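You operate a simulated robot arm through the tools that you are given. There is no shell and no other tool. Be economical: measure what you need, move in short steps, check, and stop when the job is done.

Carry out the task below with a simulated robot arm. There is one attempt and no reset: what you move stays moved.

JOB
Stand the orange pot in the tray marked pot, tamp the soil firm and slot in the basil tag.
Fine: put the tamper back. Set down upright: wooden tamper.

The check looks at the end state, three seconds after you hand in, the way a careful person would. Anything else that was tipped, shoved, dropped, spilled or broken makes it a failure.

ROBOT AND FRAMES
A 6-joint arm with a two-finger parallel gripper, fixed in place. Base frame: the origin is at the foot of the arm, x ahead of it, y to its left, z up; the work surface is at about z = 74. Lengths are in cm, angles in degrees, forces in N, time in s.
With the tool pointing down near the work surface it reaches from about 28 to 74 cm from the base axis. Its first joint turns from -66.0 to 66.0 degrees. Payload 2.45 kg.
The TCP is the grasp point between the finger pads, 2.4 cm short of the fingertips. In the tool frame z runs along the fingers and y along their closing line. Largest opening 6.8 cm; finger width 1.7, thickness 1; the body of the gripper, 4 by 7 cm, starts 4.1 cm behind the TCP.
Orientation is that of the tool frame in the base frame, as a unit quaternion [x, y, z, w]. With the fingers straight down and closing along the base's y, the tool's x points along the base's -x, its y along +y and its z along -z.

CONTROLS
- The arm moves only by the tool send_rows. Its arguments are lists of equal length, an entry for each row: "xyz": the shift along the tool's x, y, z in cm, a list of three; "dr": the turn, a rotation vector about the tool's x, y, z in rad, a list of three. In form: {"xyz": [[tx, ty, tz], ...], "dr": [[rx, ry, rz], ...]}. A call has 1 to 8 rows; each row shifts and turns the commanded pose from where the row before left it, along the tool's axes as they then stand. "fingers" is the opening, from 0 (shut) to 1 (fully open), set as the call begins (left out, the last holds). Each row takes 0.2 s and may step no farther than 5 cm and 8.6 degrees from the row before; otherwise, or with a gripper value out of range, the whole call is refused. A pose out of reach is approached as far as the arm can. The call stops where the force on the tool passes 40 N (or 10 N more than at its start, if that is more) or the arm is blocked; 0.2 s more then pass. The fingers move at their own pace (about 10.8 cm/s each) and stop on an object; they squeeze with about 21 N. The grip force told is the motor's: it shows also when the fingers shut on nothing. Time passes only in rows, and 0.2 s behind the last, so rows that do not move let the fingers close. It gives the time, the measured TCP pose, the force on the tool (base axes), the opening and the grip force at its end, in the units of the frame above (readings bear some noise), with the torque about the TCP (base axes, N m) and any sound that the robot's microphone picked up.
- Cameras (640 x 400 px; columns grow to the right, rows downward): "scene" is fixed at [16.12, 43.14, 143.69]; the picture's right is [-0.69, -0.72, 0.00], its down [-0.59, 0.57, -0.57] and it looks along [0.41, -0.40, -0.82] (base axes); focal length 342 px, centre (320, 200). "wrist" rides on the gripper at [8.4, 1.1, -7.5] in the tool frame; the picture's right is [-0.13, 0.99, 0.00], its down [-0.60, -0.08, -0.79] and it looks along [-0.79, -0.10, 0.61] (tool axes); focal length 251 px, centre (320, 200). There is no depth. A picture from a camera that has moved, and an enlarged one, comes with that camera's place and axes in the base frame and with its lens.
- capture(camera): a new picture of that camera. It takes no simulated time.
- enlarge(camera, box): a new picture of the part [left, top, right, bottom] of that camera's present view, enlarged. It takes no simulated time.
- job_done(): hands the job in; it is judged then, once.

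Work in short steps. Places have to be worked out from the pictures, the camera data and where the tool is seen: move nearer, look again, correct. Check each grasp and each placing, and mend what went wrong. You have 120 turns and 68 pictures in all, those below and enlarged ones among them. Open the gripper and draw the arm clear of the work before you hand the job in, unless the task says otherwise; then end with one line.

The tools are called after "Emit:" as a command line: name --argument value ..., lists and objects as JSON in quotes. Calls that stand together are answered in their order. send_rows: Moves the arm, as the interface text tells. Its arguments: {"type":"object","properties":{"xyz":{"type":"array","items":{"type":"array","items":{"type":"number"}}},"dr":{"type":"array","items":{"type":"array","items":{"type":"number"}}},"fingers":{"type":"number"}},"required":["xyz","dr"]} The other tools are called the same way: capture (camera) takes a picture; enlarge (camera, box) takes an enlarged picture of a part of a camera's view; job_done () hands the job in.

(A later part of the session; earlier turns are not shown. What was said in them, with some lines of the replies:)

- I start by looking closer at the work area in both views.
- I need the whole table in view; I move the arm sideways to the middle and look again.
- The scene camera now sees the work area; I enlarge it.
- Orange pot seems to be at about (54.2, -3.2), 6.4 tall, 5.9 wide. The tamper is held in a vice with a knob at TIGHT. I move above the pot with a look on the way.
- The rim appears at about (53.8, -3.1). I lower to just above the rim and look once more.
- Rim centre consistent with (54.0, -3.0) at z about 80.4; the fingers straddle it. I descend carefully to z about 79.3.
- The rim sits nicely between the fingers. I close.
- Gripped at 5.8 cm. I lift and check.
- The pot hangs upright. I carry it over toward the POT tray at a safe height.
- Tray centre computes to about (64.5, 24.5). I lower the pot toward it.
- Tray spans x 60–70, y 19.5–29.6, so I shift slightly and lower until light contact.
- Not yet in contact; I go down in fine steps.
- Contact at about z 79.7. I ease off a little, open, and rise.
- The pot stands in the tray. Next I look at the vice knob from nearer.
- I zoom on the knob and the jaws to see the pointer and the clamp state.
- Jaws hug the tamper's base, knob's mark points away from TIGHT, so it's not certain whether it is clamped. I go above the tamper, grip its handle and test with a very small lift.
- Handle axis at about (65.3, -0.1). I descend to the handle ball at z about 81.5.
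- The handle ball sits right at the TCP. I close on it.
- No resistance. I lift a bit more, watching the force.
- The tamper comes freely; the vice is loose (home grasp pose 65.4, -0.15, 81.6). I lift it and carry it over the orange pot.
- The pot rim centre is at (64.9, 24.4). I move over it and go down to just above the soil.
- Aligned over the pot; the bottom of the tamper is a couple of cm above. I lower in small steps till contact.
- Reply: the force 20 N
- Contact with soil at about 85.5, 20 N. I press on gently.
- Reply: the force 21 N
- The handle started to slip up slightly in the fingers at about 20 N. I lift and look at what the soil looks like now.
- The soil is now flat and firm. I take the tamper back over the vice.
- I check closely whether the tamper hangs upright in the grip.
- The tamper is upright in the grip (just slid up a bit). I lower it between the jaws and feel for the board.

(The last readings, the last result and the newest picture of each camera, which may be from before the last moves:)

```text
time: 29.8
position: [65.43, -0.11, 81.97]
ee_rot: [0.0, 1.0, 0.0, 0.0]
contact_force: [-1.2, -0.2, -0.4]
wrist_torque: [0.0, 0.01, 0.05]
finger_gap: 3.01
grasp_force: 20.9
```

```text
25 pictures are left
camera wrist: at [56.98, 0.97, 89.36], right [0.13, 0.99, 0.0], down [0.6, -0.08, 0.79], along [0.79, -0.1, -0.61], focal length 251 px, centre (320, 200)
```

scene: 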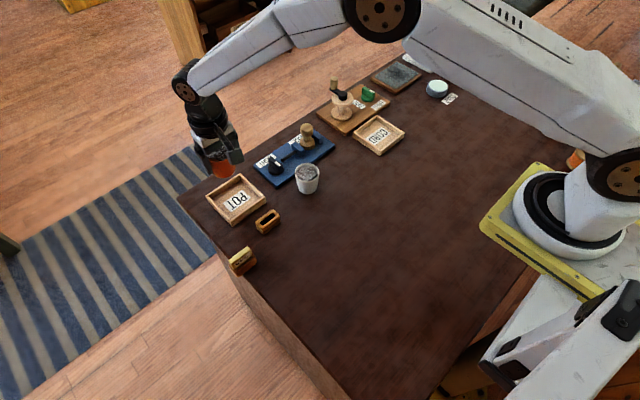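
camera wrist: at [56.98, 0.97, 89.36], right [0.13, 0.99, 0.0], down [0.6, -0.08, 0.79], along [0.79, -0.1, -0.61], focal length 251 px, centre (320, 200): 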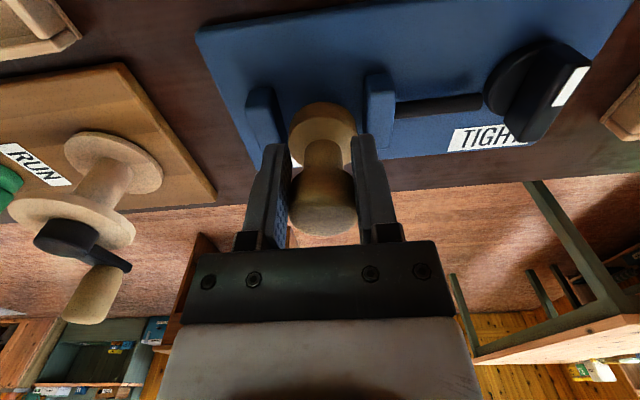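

Between the jaws and free so far; I continue in fine steps till contact.

Emit:
send_rows --xyz '[[0, 0, 0.3], [0, 0, 0.2], [0, 0, 0.15]]' --dr '[[0, 0, 0], [0, 0, 0], [0, 0, 0]]'

```text
time: 30.6
position: [65.42, -0.05, 81.16]
ee_rot: [0.0, 1.0, 0.001, 0.0]
contact_force: [0.1, -0.2, -0.3]
wrist_torque: [0.0, -0.02, 0.01]
finger_gap: 3.02
grasp_force: 20.9
```

Emit:
send_rows --xyz '[[0, 0, 0.1], [0, 0, 0.1], [0, 0, 0.1]]' --dr '[[0, 0, 0], [0, 0, 0], [0, 0, 0]]'

```text
time: 31.4
position: [65.31, -0.05, 80.83]
ee_rot: [0.0, 1.0, 0.001, 0.001]
contact_force: [0.6, -0.3, -0.6]
wrist_torque: [-0.01, 0.02, 0.01]
finger_gap: 3.02
grasp_force: 21.2
```

Emit:
send_rows --xyz '[[0, 0, 0.08], [0, 0, 0.08], [0, 0, 0.08]]' --dr '[[0, 0, 0], [0, 0, 0], [0, 0, 0]]'

```text
time: 32.2
position: [65.27, -0.09, 80.46]
ee_rot: [0.0, 1.0, 0.001, 0.001]
contact_force: [-0.6, 0.6, 0.1]
wrist_torque: [0.0, -0.01, 0.02]
finger_gap: 3.0
grasp_force: 21.0
```

Emit:
send_rows --xyz '[[0, 0, 0.08], [0, 0, 0.08], [0, 0, 0.08]]' --dr '[[0, 0, 0], [0, 0, 0], [0, 0, 0]]'

Emit:
enlarge --camera "wrist" --box '[220, 50, 420, 250]'

```text
time: 33.0
position: [65.44, -0.1, 80.6]
ee_rot: [0.001, 1.0, 0.001, 0.002]
contact_force: [-7.5, -1.4, 24.8]
wrist_torque: [-0.13, -0.08, -0.02]
finger_gap: 2.99
grasp_force: 21.1
```

```text
2.00 times, centred on (320, 150) of wrist
camera zoom: at [57.08, 0.88, 88.02], right [0.13, 0.99, 0.0], down [0.6, -0.08, 0.8], along [0.79, -0.1, -0.61], focal length 503 px, centre (320, 300)
```

zoom: 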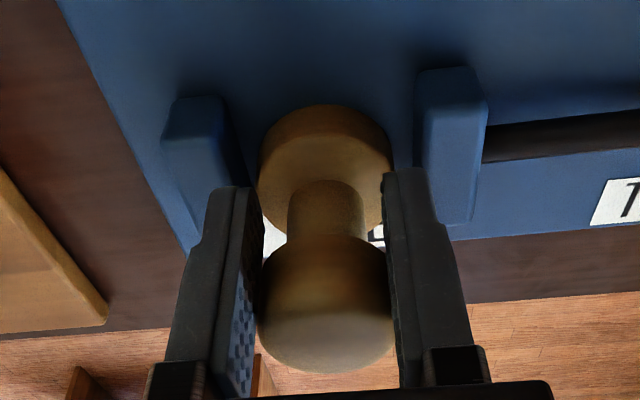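

Seated on the board (24 N contact). I ease off, open only partway, and rise.

Emit:
send_rows --xyz '[[0, 0, -0.1], [0, 0, -0.05]]' --dr '[[0, 0, 0], [0, 0, 0]]'

Emit:
send_rows --xyz '[[0, 0, 0], [0, 0, 0], [0, 0, -1], [0, 0, -2], [0, 0, -4], [0, 0, -2]]' --dr '[[0, 0, 0], [0, 0, 0], [0, 0, 0], [0, 0, 0], [0, 0, 0], [0, 0, 0]]' --fingers 0.75

Emit:
enlarge --camera "scene" --box '[200, 110, 360, 230]'

```text
time: 33.6
position: [65.45, -0.11, 80.45]
ee_rot: [-0.001, 1.0, 0.0, 0.002]
contact_force: [-1.1, -1.1, 15.1]
wrist_torque: [-0.03, -0.31, 0.01]
finger_gap: 2.98
grasp_force: 21.5
```

```text
time: 35.0
position: [65.4, -0.11, 89.65]
ee_rot: [-0.001, 1.0, 0.001, 0.0]
contact_force: [-0.5, 0.2, -0.6]
wrist_torque: [-0.01, 0.0, 0.0]
finger_gap: 5.13
grasp_force: 0.0
```

```text
3.33 times, centred on (280, 170) of scene
camera zoom: at [16.12, 43.14, 143.69], right [-0.69, -0.72, 0.0], down [-0.59, 0.57, -0.57], along [0.41, -0.4, -0.82], focal length 1141 px, centre (453, 300)
```

zoom: 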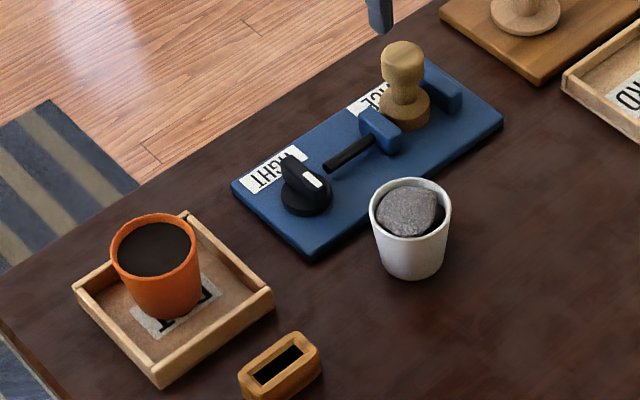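

The tamper stands back in the vice. I move over toward the basil tag for a look.

Emit:
send_rows --xyz '[[2.3, 4.2, -0.3], [2.3, 4.2, -0.3], [2.3, 4.2, 0], [2.3, 4.2, 0], [2.3, 4.2, 0], [2.3, 4.2, 0], [2.3, 4.2, 0]]' --dr '[[0, 0, 0], [0, 0, 0], [0, 0, 0], [0, 0, 0], [0, 0, 0], [0, 0, 0], [0, 0, 0]]' --fingers 0.5

Emit:
capture --camera "wrist"

Emit:
enlarge --camera "scene" --box '[200, 190, 300, 280]'

```text
time: 36.6
position: [49.14, 29.31, 90.14]
ee_rot: [0.0, 1.0, 0.0, 0.0]
contact_force: [-0.3, 0.2, -0.2]
wrist_torque: [0.01, 0.0, 0.01]
finger_gap: 3.39
grasp_force: 0.1
```

```text
22 pictures are left
camera wrist: at [40.76, 30.34, 97.68], right [0.13, 0.99, 0.0], down [0.6, -0.08, 0.79], along [0.79, -0.1, -0.61], focal length 251 px, centre (320, 200)
```

wrist: 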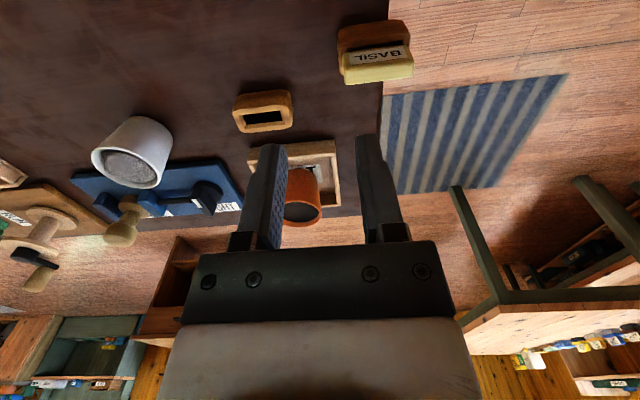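

```text
4.44 times, centred on (250, 235) of scene
camera zoom: at [16.13, 43.14, 143.69], right [-0.69, -0.72, 0.0], down [-0.59, 0.57, -0.57], along [0.41, -0.4, -0.82], focal length 1521 px, centre (631, 44)
```

zoom: 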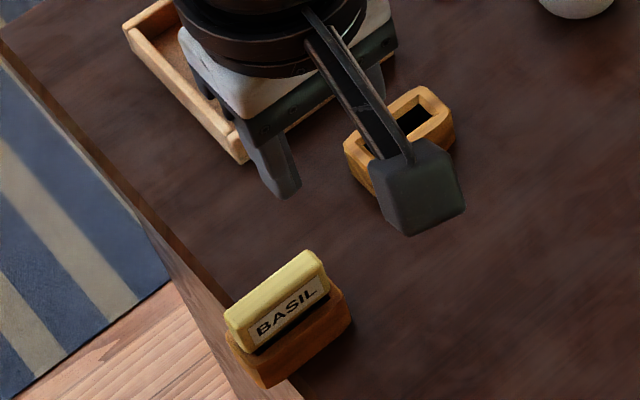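

The tag top is at about (49.5, 33.2), z near 79.7, aligned with y, about 4.7 wide. I approach above it with open fingers and look closer.

Emit:
send_rows --xyz '[[-0.15, 2, 2], [-0.15, 1.9, 2], [0, 0, 2]]' --dr '[[0, 0, 0], [0, 0, 0], [0, 0, 0]]' --fingers 0.95

Emit:
capture --camera "wrist"

Emit:
enlarge --camera "scene" --box '[210, 210, 280, 280]'

```text
time: 37.4
position: [49.61, 33.28, 84.12]
ee_rot: [0.001, 1.0, 0.0, 0.001]
contact_force: [0.3, -0.2, 0.6]
wrist_torque: [-0.01, 0.01, -0.01]
finger_gap: 6.48
grasp_force: 0.0
```

```text
20 pictures are left
camera wrist: at [41.19, 34.35, 91.64], right [0.13, 0.99, 0.0], down [0.6, -0.08, 0.79], along [0.79, -0.1, -0.61], focal length 251 px, centre (320, 200)
```

wrist: 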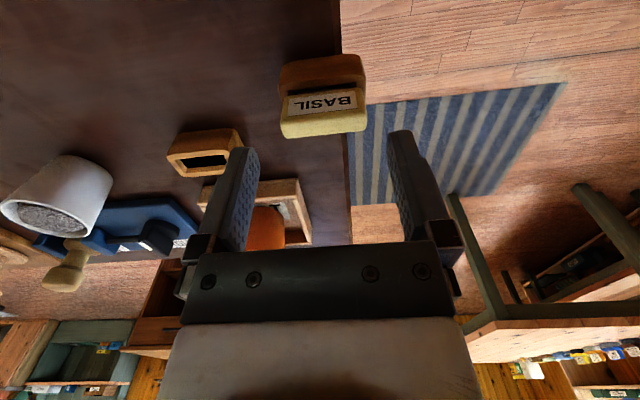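

```text
5.71 times, centred on (245, 245) of scene
camera zoom: at [16.12, 43.14, 143.69], right [-0.69, -0.72, 0.0], down [-0.59, 0.57, -0.57], along [0.41, -0.4, -0.82], focal length 1956 px, centre (749, -57)
```

zoom: 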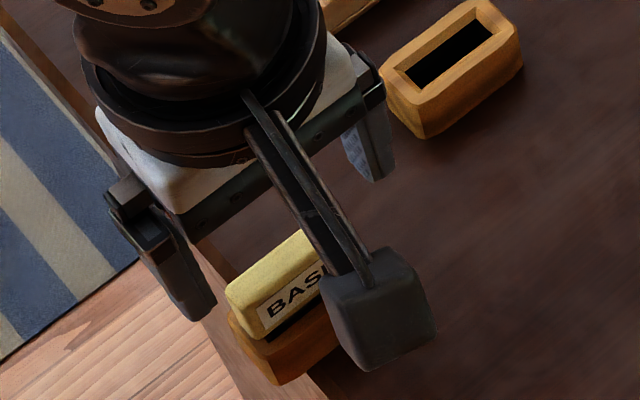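

Tag head centre about (49.8, 33.5), holder top about 76.5. I go down so fingertips end around 77.3, just above the holder.

Emit:
send_rows --xyz '[[-0.15, 0.2, 1.5], [0, 0, 1.5], [0, 0, 1.0], [0, 0, 0.3]]' --dr '[[0, 0, 0], [0, 0, 0], [0, 0, 0], [0, 0, 0]]'

Emit:
enlarge --camera "wrist" --box '[200, 80, 440, 240]'

Emit:
enlarge --camera "scene" --box '[210, 210, 280, 280]'

```text
time: 38.4
position: [49.78, 33.48, 79.78]
ee_rot: [0.0, 1.0, 0.001, 0.001]
contact_force: [0.2, 0.4, -0.2]
wrist_torque: [0.01, -0.01, 0.0]
finger_gap: 6.46
grasp_force: 0.1
```

```text
2.50 times, centred on (320, 160) of wrist
camera zoom: at [41.32, 34.46, 87.32], right [0.13, 0.99, 0.0], down [0.6, -0.08, 0.79], along [0.79, -0.1, -0.61], focal length 629 px, centre (320, 300)
```

zoom: 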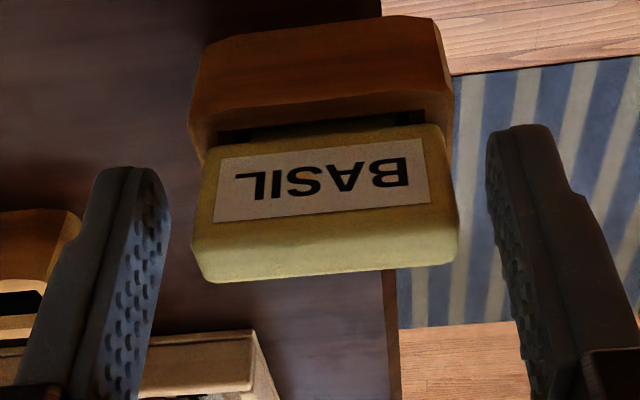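

```text
5.71 times, centred on (245, 245) of scene
camera zoom: at [16.12, 43.14, 143.69], right [-0.69, -0.72, 0.0], down [-0.59, 0.57, -0.57], along [0.41, -0.4, -0.82], focal length 1956 px, centre (749, -57)
```

zoom: 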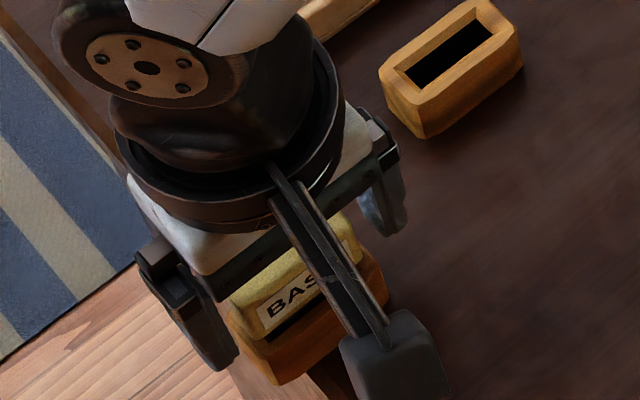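

The fingers straddle the head's ends well. I close.

Emit:
send_rows --xyz '[[0, 0, 0.2], [0, 0, 0], [0, 0, 0], [0, 0, 0]]' --dr '[[0, 0, 0], [0, 0, 0], [0, 0, 0], [0, 0, 0]]' --fingers 0

Emit:
send_rows --xyz '[[0, 0, -0.3], [0, 0, -0.5], [0, 0, -0.7], [0, 0, 0]]' --dr '[[0, 0, 0], [0, 0, 0], [0, 0, 0], [0, 0, 0]]'

Emit:
enlarge --camera "wrist" --box '[200, 80, 440, 240]'

```text
time: 39.4
position: [49.75, 33.49, 79.75]
ee_rot: [0.0, 1.0, 0.002, 0.002]
contact_force: [-4.2, -3.0, 21.2]
wrist_torque: [-0.08, 0.04, 0.0]
finger_gap: 4.92
grasp_force: 21.1
```

```text
time: 40.4
position: [49.65, 33.39, 81.08]
ee_rot: [0.001, 1.0, 0.0, 0.0]
contact_force: [-0.3, 1.7, -1.1]
wrist_torque: [0.16, 0.01, 0.01]
finger_gap: 4.96
grasp_force: 21.3
```

```text
2.50 times, centred on (320, 160) of wrist
camera zoom: at [41.28, 34.36, 88.63], right [0.13, 0.99, 0.0], down [0.6, -0.08, 0.79], along [0.79, -0.1, -0.61], focal length 629 px, centre (320, 300)
```

zoom: 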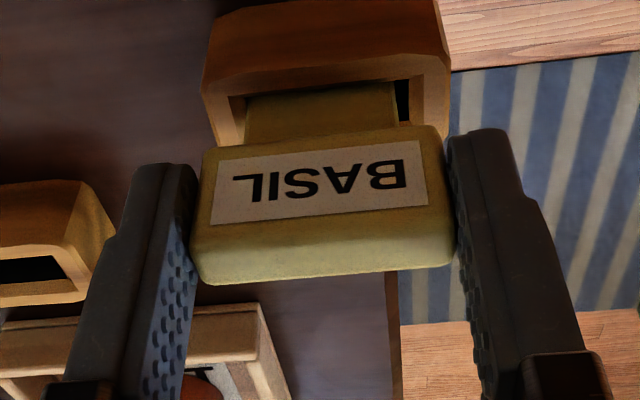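

The tag is lifting out and the holder stays put. I lift fully and move toward the empty slot block.

Emit:
send_rows --xyz '[[0, 0, -1], [0, 0, -3], [0, 0, -4], [0, -3, 0], [0, -3, 0], [0, -3, 0]]' --dr '[[0, 0, 0], [0, 0, 0], [0, 0, 0], [0, 0, 0], [0, 0, 0], [0, 0, 0]]'

Emit:
capture --camera "wrist"

Emit:
enlarge --camera "scene" --box '[200, 150, 320, 270]'

```text
time: 41.8
position: [49.67, 24.25, 89.18]
ee_rot: [-0.001, 1.0, 0.001, 0.001]
contact_force: [-0.6, 0.1, -1.4]
wrist_torque: [0.0, -0.05, -0.01]
finger_gap: 4.95
grasp_force: 20.8
```

```text
15 pictures are left
camera wrist: at [41.32, 25.28, 96.59], right [0.13, 0.99, 0.0], down [0.6, -0.08, 0.79], along [0.79, -0.1, -0.61], focal length 251 px, centre (320, 200)
```

wrist: 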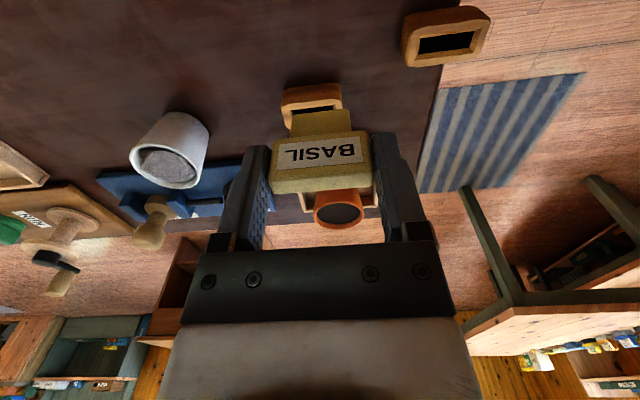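

```text
3.33 times, centred on (260, 210) of scene
camera zoom: at [16.12, 43.14, 143.69], right [-0.69, -0.72, 0.0], down [-0.59, 0.57, -0.57], along [0.41, -0.4, -0.82], focal length 1141 px, centre (520, 167)
```

zoom: 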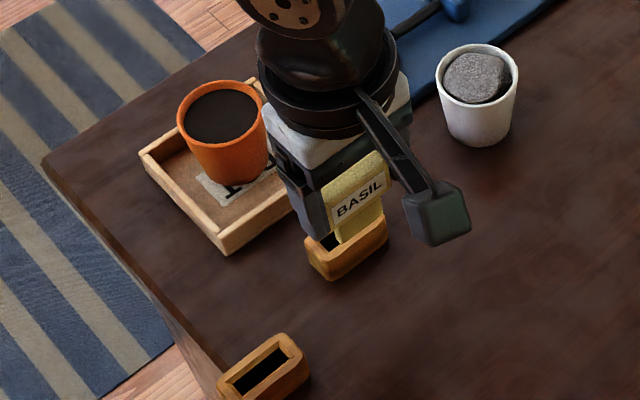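

Slot centre computes to about (53.85, 23.5). I move above it and lower part way to check alignment.

Emit:
send_rows --xyz '[[-2.1, -0.4, 0], [-2.1, -0.4, 1], [0, 0, 2]]' --dr '[[0, 0, 0], [0, 0, 0], [0, 0, 0]]'

Emit:
enlarge --camera "wrist" --box '[200, 20, 440, 220]'

Emit:
enlarge --camera "scene" --box '[230, 180, 310, 250]'

```text
time: 42.6
position: [53.98, 23.39, 85.99]
ee_rot: [0.0, 1.0, 0.001, 0.001]
contact_force: [0.0, 0.0, -0.1]
wrist_torque: [-0.03, 0.0, -0.01]
finger_gap: 4.95
grasp_force: 20.2
```

```text
2.00 times, centred on (320, 120) of wrist
camera zoom: at [45.59, 24.35, 93.59], right [0.13, 0.99, 0.0], down [0.6, -0.08, 0.79], along [0.79, -0.1, -0.61], focal length 503 px, centre (320, 360)
```

zoom: 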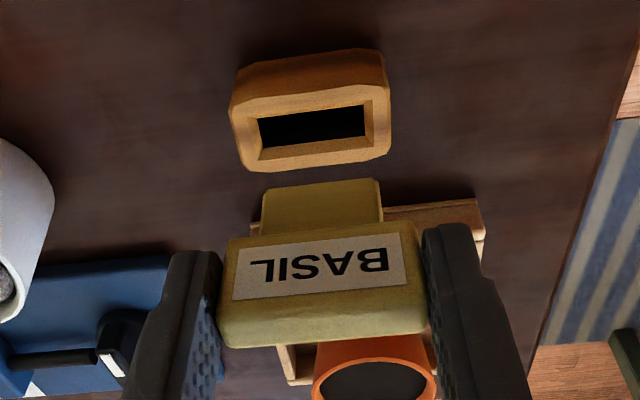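

```text
5.71 times, centred on (270, 215) of scene
camera zoom: at [16.13, 43.14, 143.69], right [-0.69, -0.72, 0.0], down [-0.59, 0.57, -0.57], along [0.41, -0.4, -0.82], focal length 1956 px, centre (606, 114)
```

zoom: 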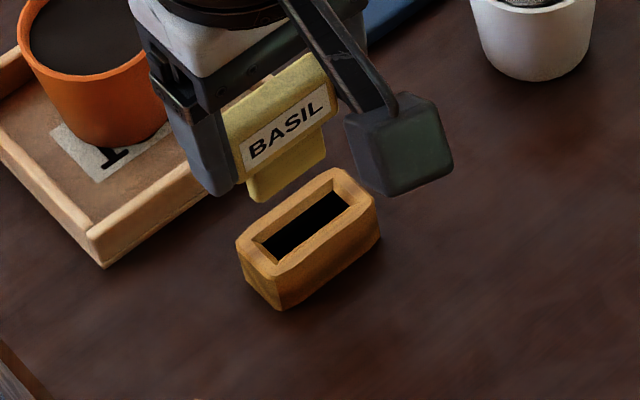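

Slot centre is about (54.05, 23.1); the blade is about 0.3 too far in +y. I shift and lower to just above the slot.

Emit:
send_rows --xyz '[[-0.12, -0.28, 1], [0, 0, 1.2], [0, 0, 0.8]]' --dr '[[0, 0, 0], [0, 0, 0], [0, 0, 0]]'

Emit:
enlarge --camera "wrist" --box '[220, 40, 420, 200]'

Emit:
enlarge --camera "scene" --box '[240, 190, 300, 240]'

```text
time: 43.4
position: [54.07, 23.28, 83.02]
ee_rot: [0.0, 1.0, 0.002, 0.001]
contact_force: [-0.5, 0.6, -0.3]
wrist_torque: [-0.03, -0.03, 0.03]
finger_gap: 4.93
grasp_force: 21.1
```

```text
2.50 times, centred on (320, 120) of wrist
camera zoom: at [45.69, 24.25, 90.52], right [0.13, 0.99, 0.0], down [0.6, -0.08, 0.79], along [0.79, -0.1, -0.61], focal length 629 px, centre (320, 400)
```

zoom: 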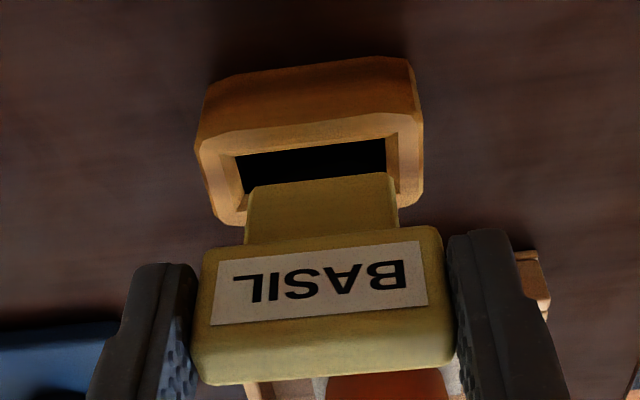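

```text
8.00 times, centred on (270, 215) of scene
camera zoom: at [16.13, 43.14, 143.69], right [-0.69, -0.72, 0.0], down [-0.59, 0.57, -0.57], along [0.41, -0.4, -0.82], focal length 2738 px, centre (720, 80)
```

zoom: 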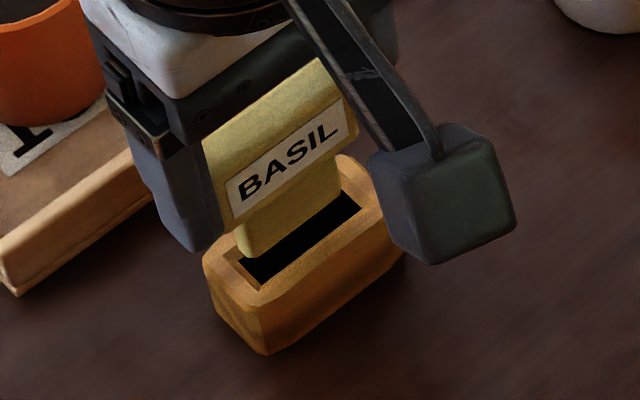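

The blade is about 0.2 left of slot centre still; I shift by that plus 0.1 forward and descend slowly, watching the force.

Emit:
send_rows --xyz '[[-0.1, -0.2, 0], [0, 0, 0.4], [0, 0, 0.3], [0, 0, 0.3], [0, 0, 0.2]]' --dr '[[0, 0, 0], [0, 0, 0], [0, 0, 0], [0, 0, 0], [0, 0, 0]]'

Emit:
enlarge --camera "wrist" --box '[220, 40, 420, 200]'

Emit:
enlarge --camera "scene" --box '[240, 190, 300, 240]'

```text
time: 44.6
position: [54.05, 23.15, 82.0]
ee_rot: [0.0, 1.0, 0.001, 0.0]
contact_force: [0.1, 0.4, -1.0]
wrist_torque: [0.0, -0.05, -0.02]
finger_gap: 4.92
grasp_force: 21.2
```

```text
2.50 times, centred on (320, 120) of wrist
camera zoom: at [45.71, 24.15, 89.49], right [0.13, 0.99, 0.0], down [0.6, -0.08, 0.79], along [0.79, -0.1, -0.61], focal length 629 px, centre (320, 400)
```

zoom: 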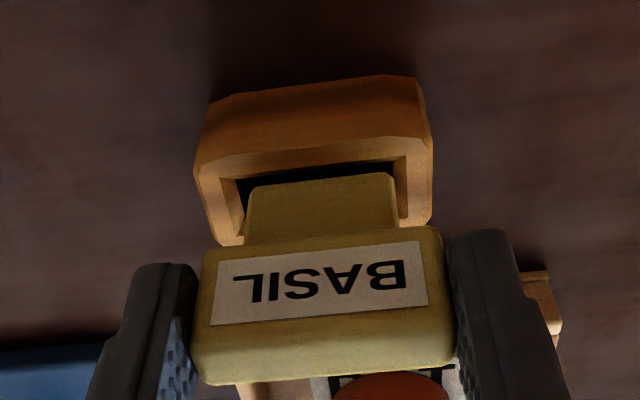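

```text
8.00 times, centred on (270, 215) of scene
camera zoom: at [16.13, 43.14, 143.69], right [-0.69, -0.72, 0.0], down [-0.59, 0.57, -0.57], along [0.41, -0.4, -0.82], focal length 2738 px, centre (720, 80)
```

zoom: 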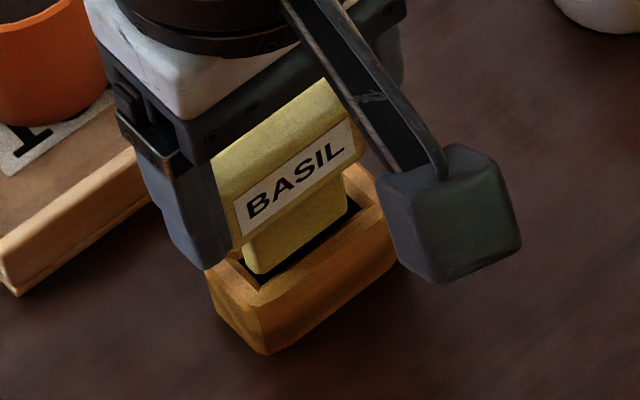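

Nearly inside, blade between the slot walls. I nudge 0.1 in -y and continue down.

Emit:
send_rows --xyz '[[0, -0.12, 0], [0, 0, 0.3], [0, 0, 0.3], [0, 0, 0.3]]' --dr '[[0, 0, 0], [0, 0, 0], [0, 0, 0], [0, 0, 0]]'

```text
time: 45.6
position: [54.12, 23.06, 80.99]
ee_rot: [0.0, 1.0, 0.0, 0.001]
contact_force: [0.3, -0.7, -0.4]
wrist_torque: [-0.01, 0.01, 0.04]
finger_gap: 4.96
grasp_force: 20.7
```

No contact; I go on.

Emit:
send_rows --xyz '[[0, 0, 0.3], [0, 0, 0.3], [0, 0, 0.2]]' --dr '[[0, 0, 0], [0, 0, 0], [0, 0, 0]]'

Emit:
enlarge --camera "wrist" --box '[220, 40, 420, 200]'

```text
time: 46.4
position: [54.12, 22.98, 80.2]
ee_rot: [0.0, 1.0, 0.001, 0.0]
contact_force: [-0.1, 0.2, -0.1]
wrist_torque: [-0.01, -0.01, -0.04]
finger_gap: 4.95
grasp_force: 21.4
```

```text
2.50 times, centred on (320, 120) of wrist
camera zoom: at [45.8, 23.97, 87.74], right [0.13, 0.99, 0.0], down [0.6, -0.08, 0.79], along [0.79, -0.1, -0.61], focal length 629 px, centre (320, 400)
```

zoom: 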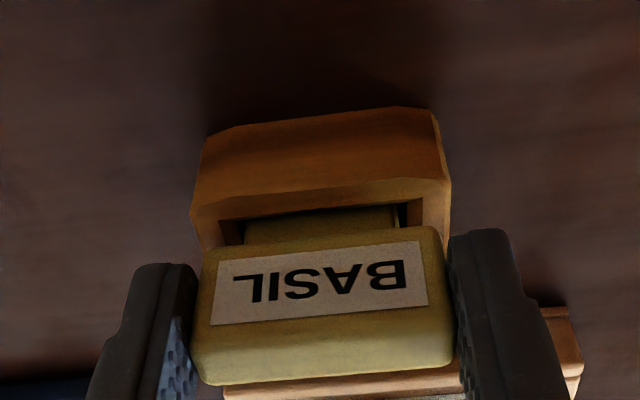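

The blade is well inside the slot, free on both sides. I lower the last bit to seating.

Emit:
send_rows --xyz '[[0, 0, 0.15], [0, 0, 0.15], [0, 0, 0.1], [0, 0, 0.1]]' --dr '[[0, 0, 0], [0, 0, 0], [0, 0, 0], [0, 0, 0]]'

```text
time: 47.4
position: [54.14, 23.0, 79.74]
ee_rot: [0.0, 1.0, 0.001, 0.0]
contact_force: [-1.8, -0.8, 2.9]
wrist_torque: [-0.07, 0.02, -0.04]
finger_gap: 4.96
grasp_force: 20.9
```

Light contact at the seated height. I open and rise, then inspect.

Emit:
send_rows --xyz '[[0, 0, 0], [0, 0, 0], [0, 0, -1], [0, 0, -2], [0, 0, -4], [2, 0, -3]]' --dr '[[0, 0, 0], [0, 0, 0], [0, 0, 0], [0, 0, 0], [0, 0, 0], [0, 0, 0]]' --fingers 0.9

Emit:
enlarge --camera "wrist" --box '[220, 0, 420, 160]'

```text
time: 48.8
position: [52.1, 22.86, 89.74]
ee_rot: [0.0, 1.0, 0.001, 0.0]
contact_force: [-1.1, 0.2, 0.3]
wrist_torque: [-0.01, -0.04, 0.01]
finger_gap: 6.12
grasp_force: 0.1
```

```text
2.50 times, centred on (320, 80) of wrist
camera zoom: at [43.85, 23.88, 97.26], right [0.13, 0.99, 0.0], down [0.6, -0.08, 0.79], along [0.79, -0.1, -0.61], focal length 629 px, centre (320, 500)
```

zoom: 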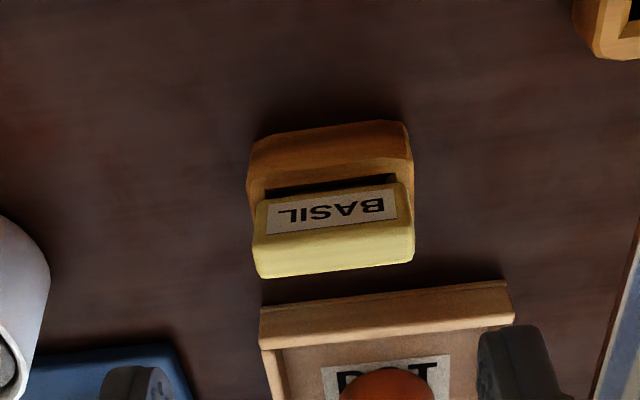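

The tag is seated in the slot. I draw the arm clear and take a final scene look.

Emit:
send_rows --xyz '[[3, 0, -4], [3, -2, -3], [4, -2, -2], [4, -3, -1], [3, -3, -1], [2, -3, 0]]' --dr '[[0, 0, 0], [0, 0, 0], [0, 0, 0], [0, 0, 0], [0, 0, 0], [0, 0, 0]]'

Emit:
enlarge --camera "scene" --box '[190, 100, 430, 280]'

```text
refused: row 4 steps farther than a row can; nothing moved
```

```text
2.22 times, centred on (310, 190) of scene
camera zoom: at [16.13, 43.14, 143.69], right [-0.69, -0.72, 0.0], down [-0.59, 0.57, -0.57], along [0.41, -0.4, -0.82], focal length 761 px, centre (342, 222)
```

zoom: 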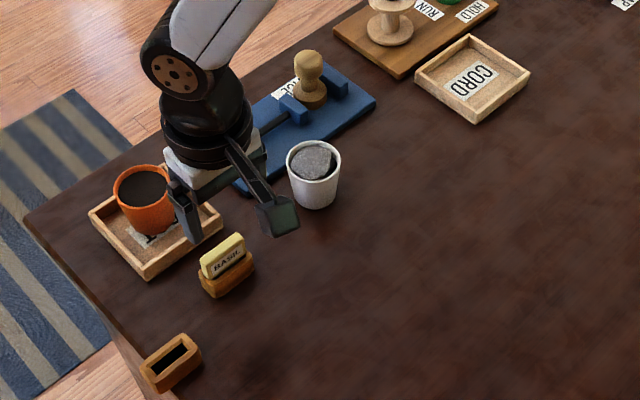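

One row was too long; I retry with shorter rows.

Emit:
send_rows --xyz '[[2, 0, -4], [3, -2, -3], [3, -2, -2], [3, -2, -1], [3, -2, -1], [3, -2, 0]]' --dr '[[0, 0, 0], [0, 0, 0], [0, 0, 0], [0, 0, 0], [0, 0, 0], [0, 0, 0]]'

Emit:
enlarge --camera "scene" --box '[190, 110, 350, 230]'

```text
time: 50.2
position: [35.27, 12.57, 100.73]
ee_rot: [0.001, 1.0, 0.002, 0.0]
contact_force: [-0.3, 0.0, -0.3]
wrist_torque: [-0.01, -0.02, -0.01]
finger_gap: 6.14
grasp_force: 0.1
```

```text
3.33 times, centred on (270, 170) of scene
camera zoom: at [16.12, 43.14, 143.69], right [-0.69, -0.72, 0.0], down [-0.59, 0.57, -0.57], along [0.41, -0.4, -0.82], focal length 1141 px, centre (487, 300)
```

zoom: 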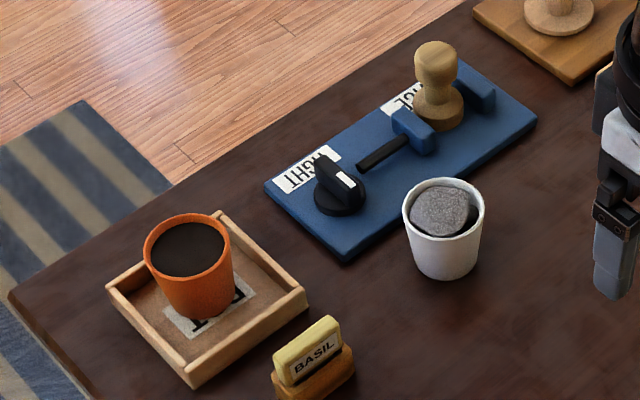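

The pot is in its tray with tamped soil, the tamper stands upright in the vice, and the tag is slotted. The arm is clear, so I hand in.

Emit:
job_done

```text
The job is handed in.
```

The orange pot stands in the POT tray with its soil tamped flat, the basil tag is in the slot block beside the tray, the tamper is back upright in the vice, and the arm is clear.
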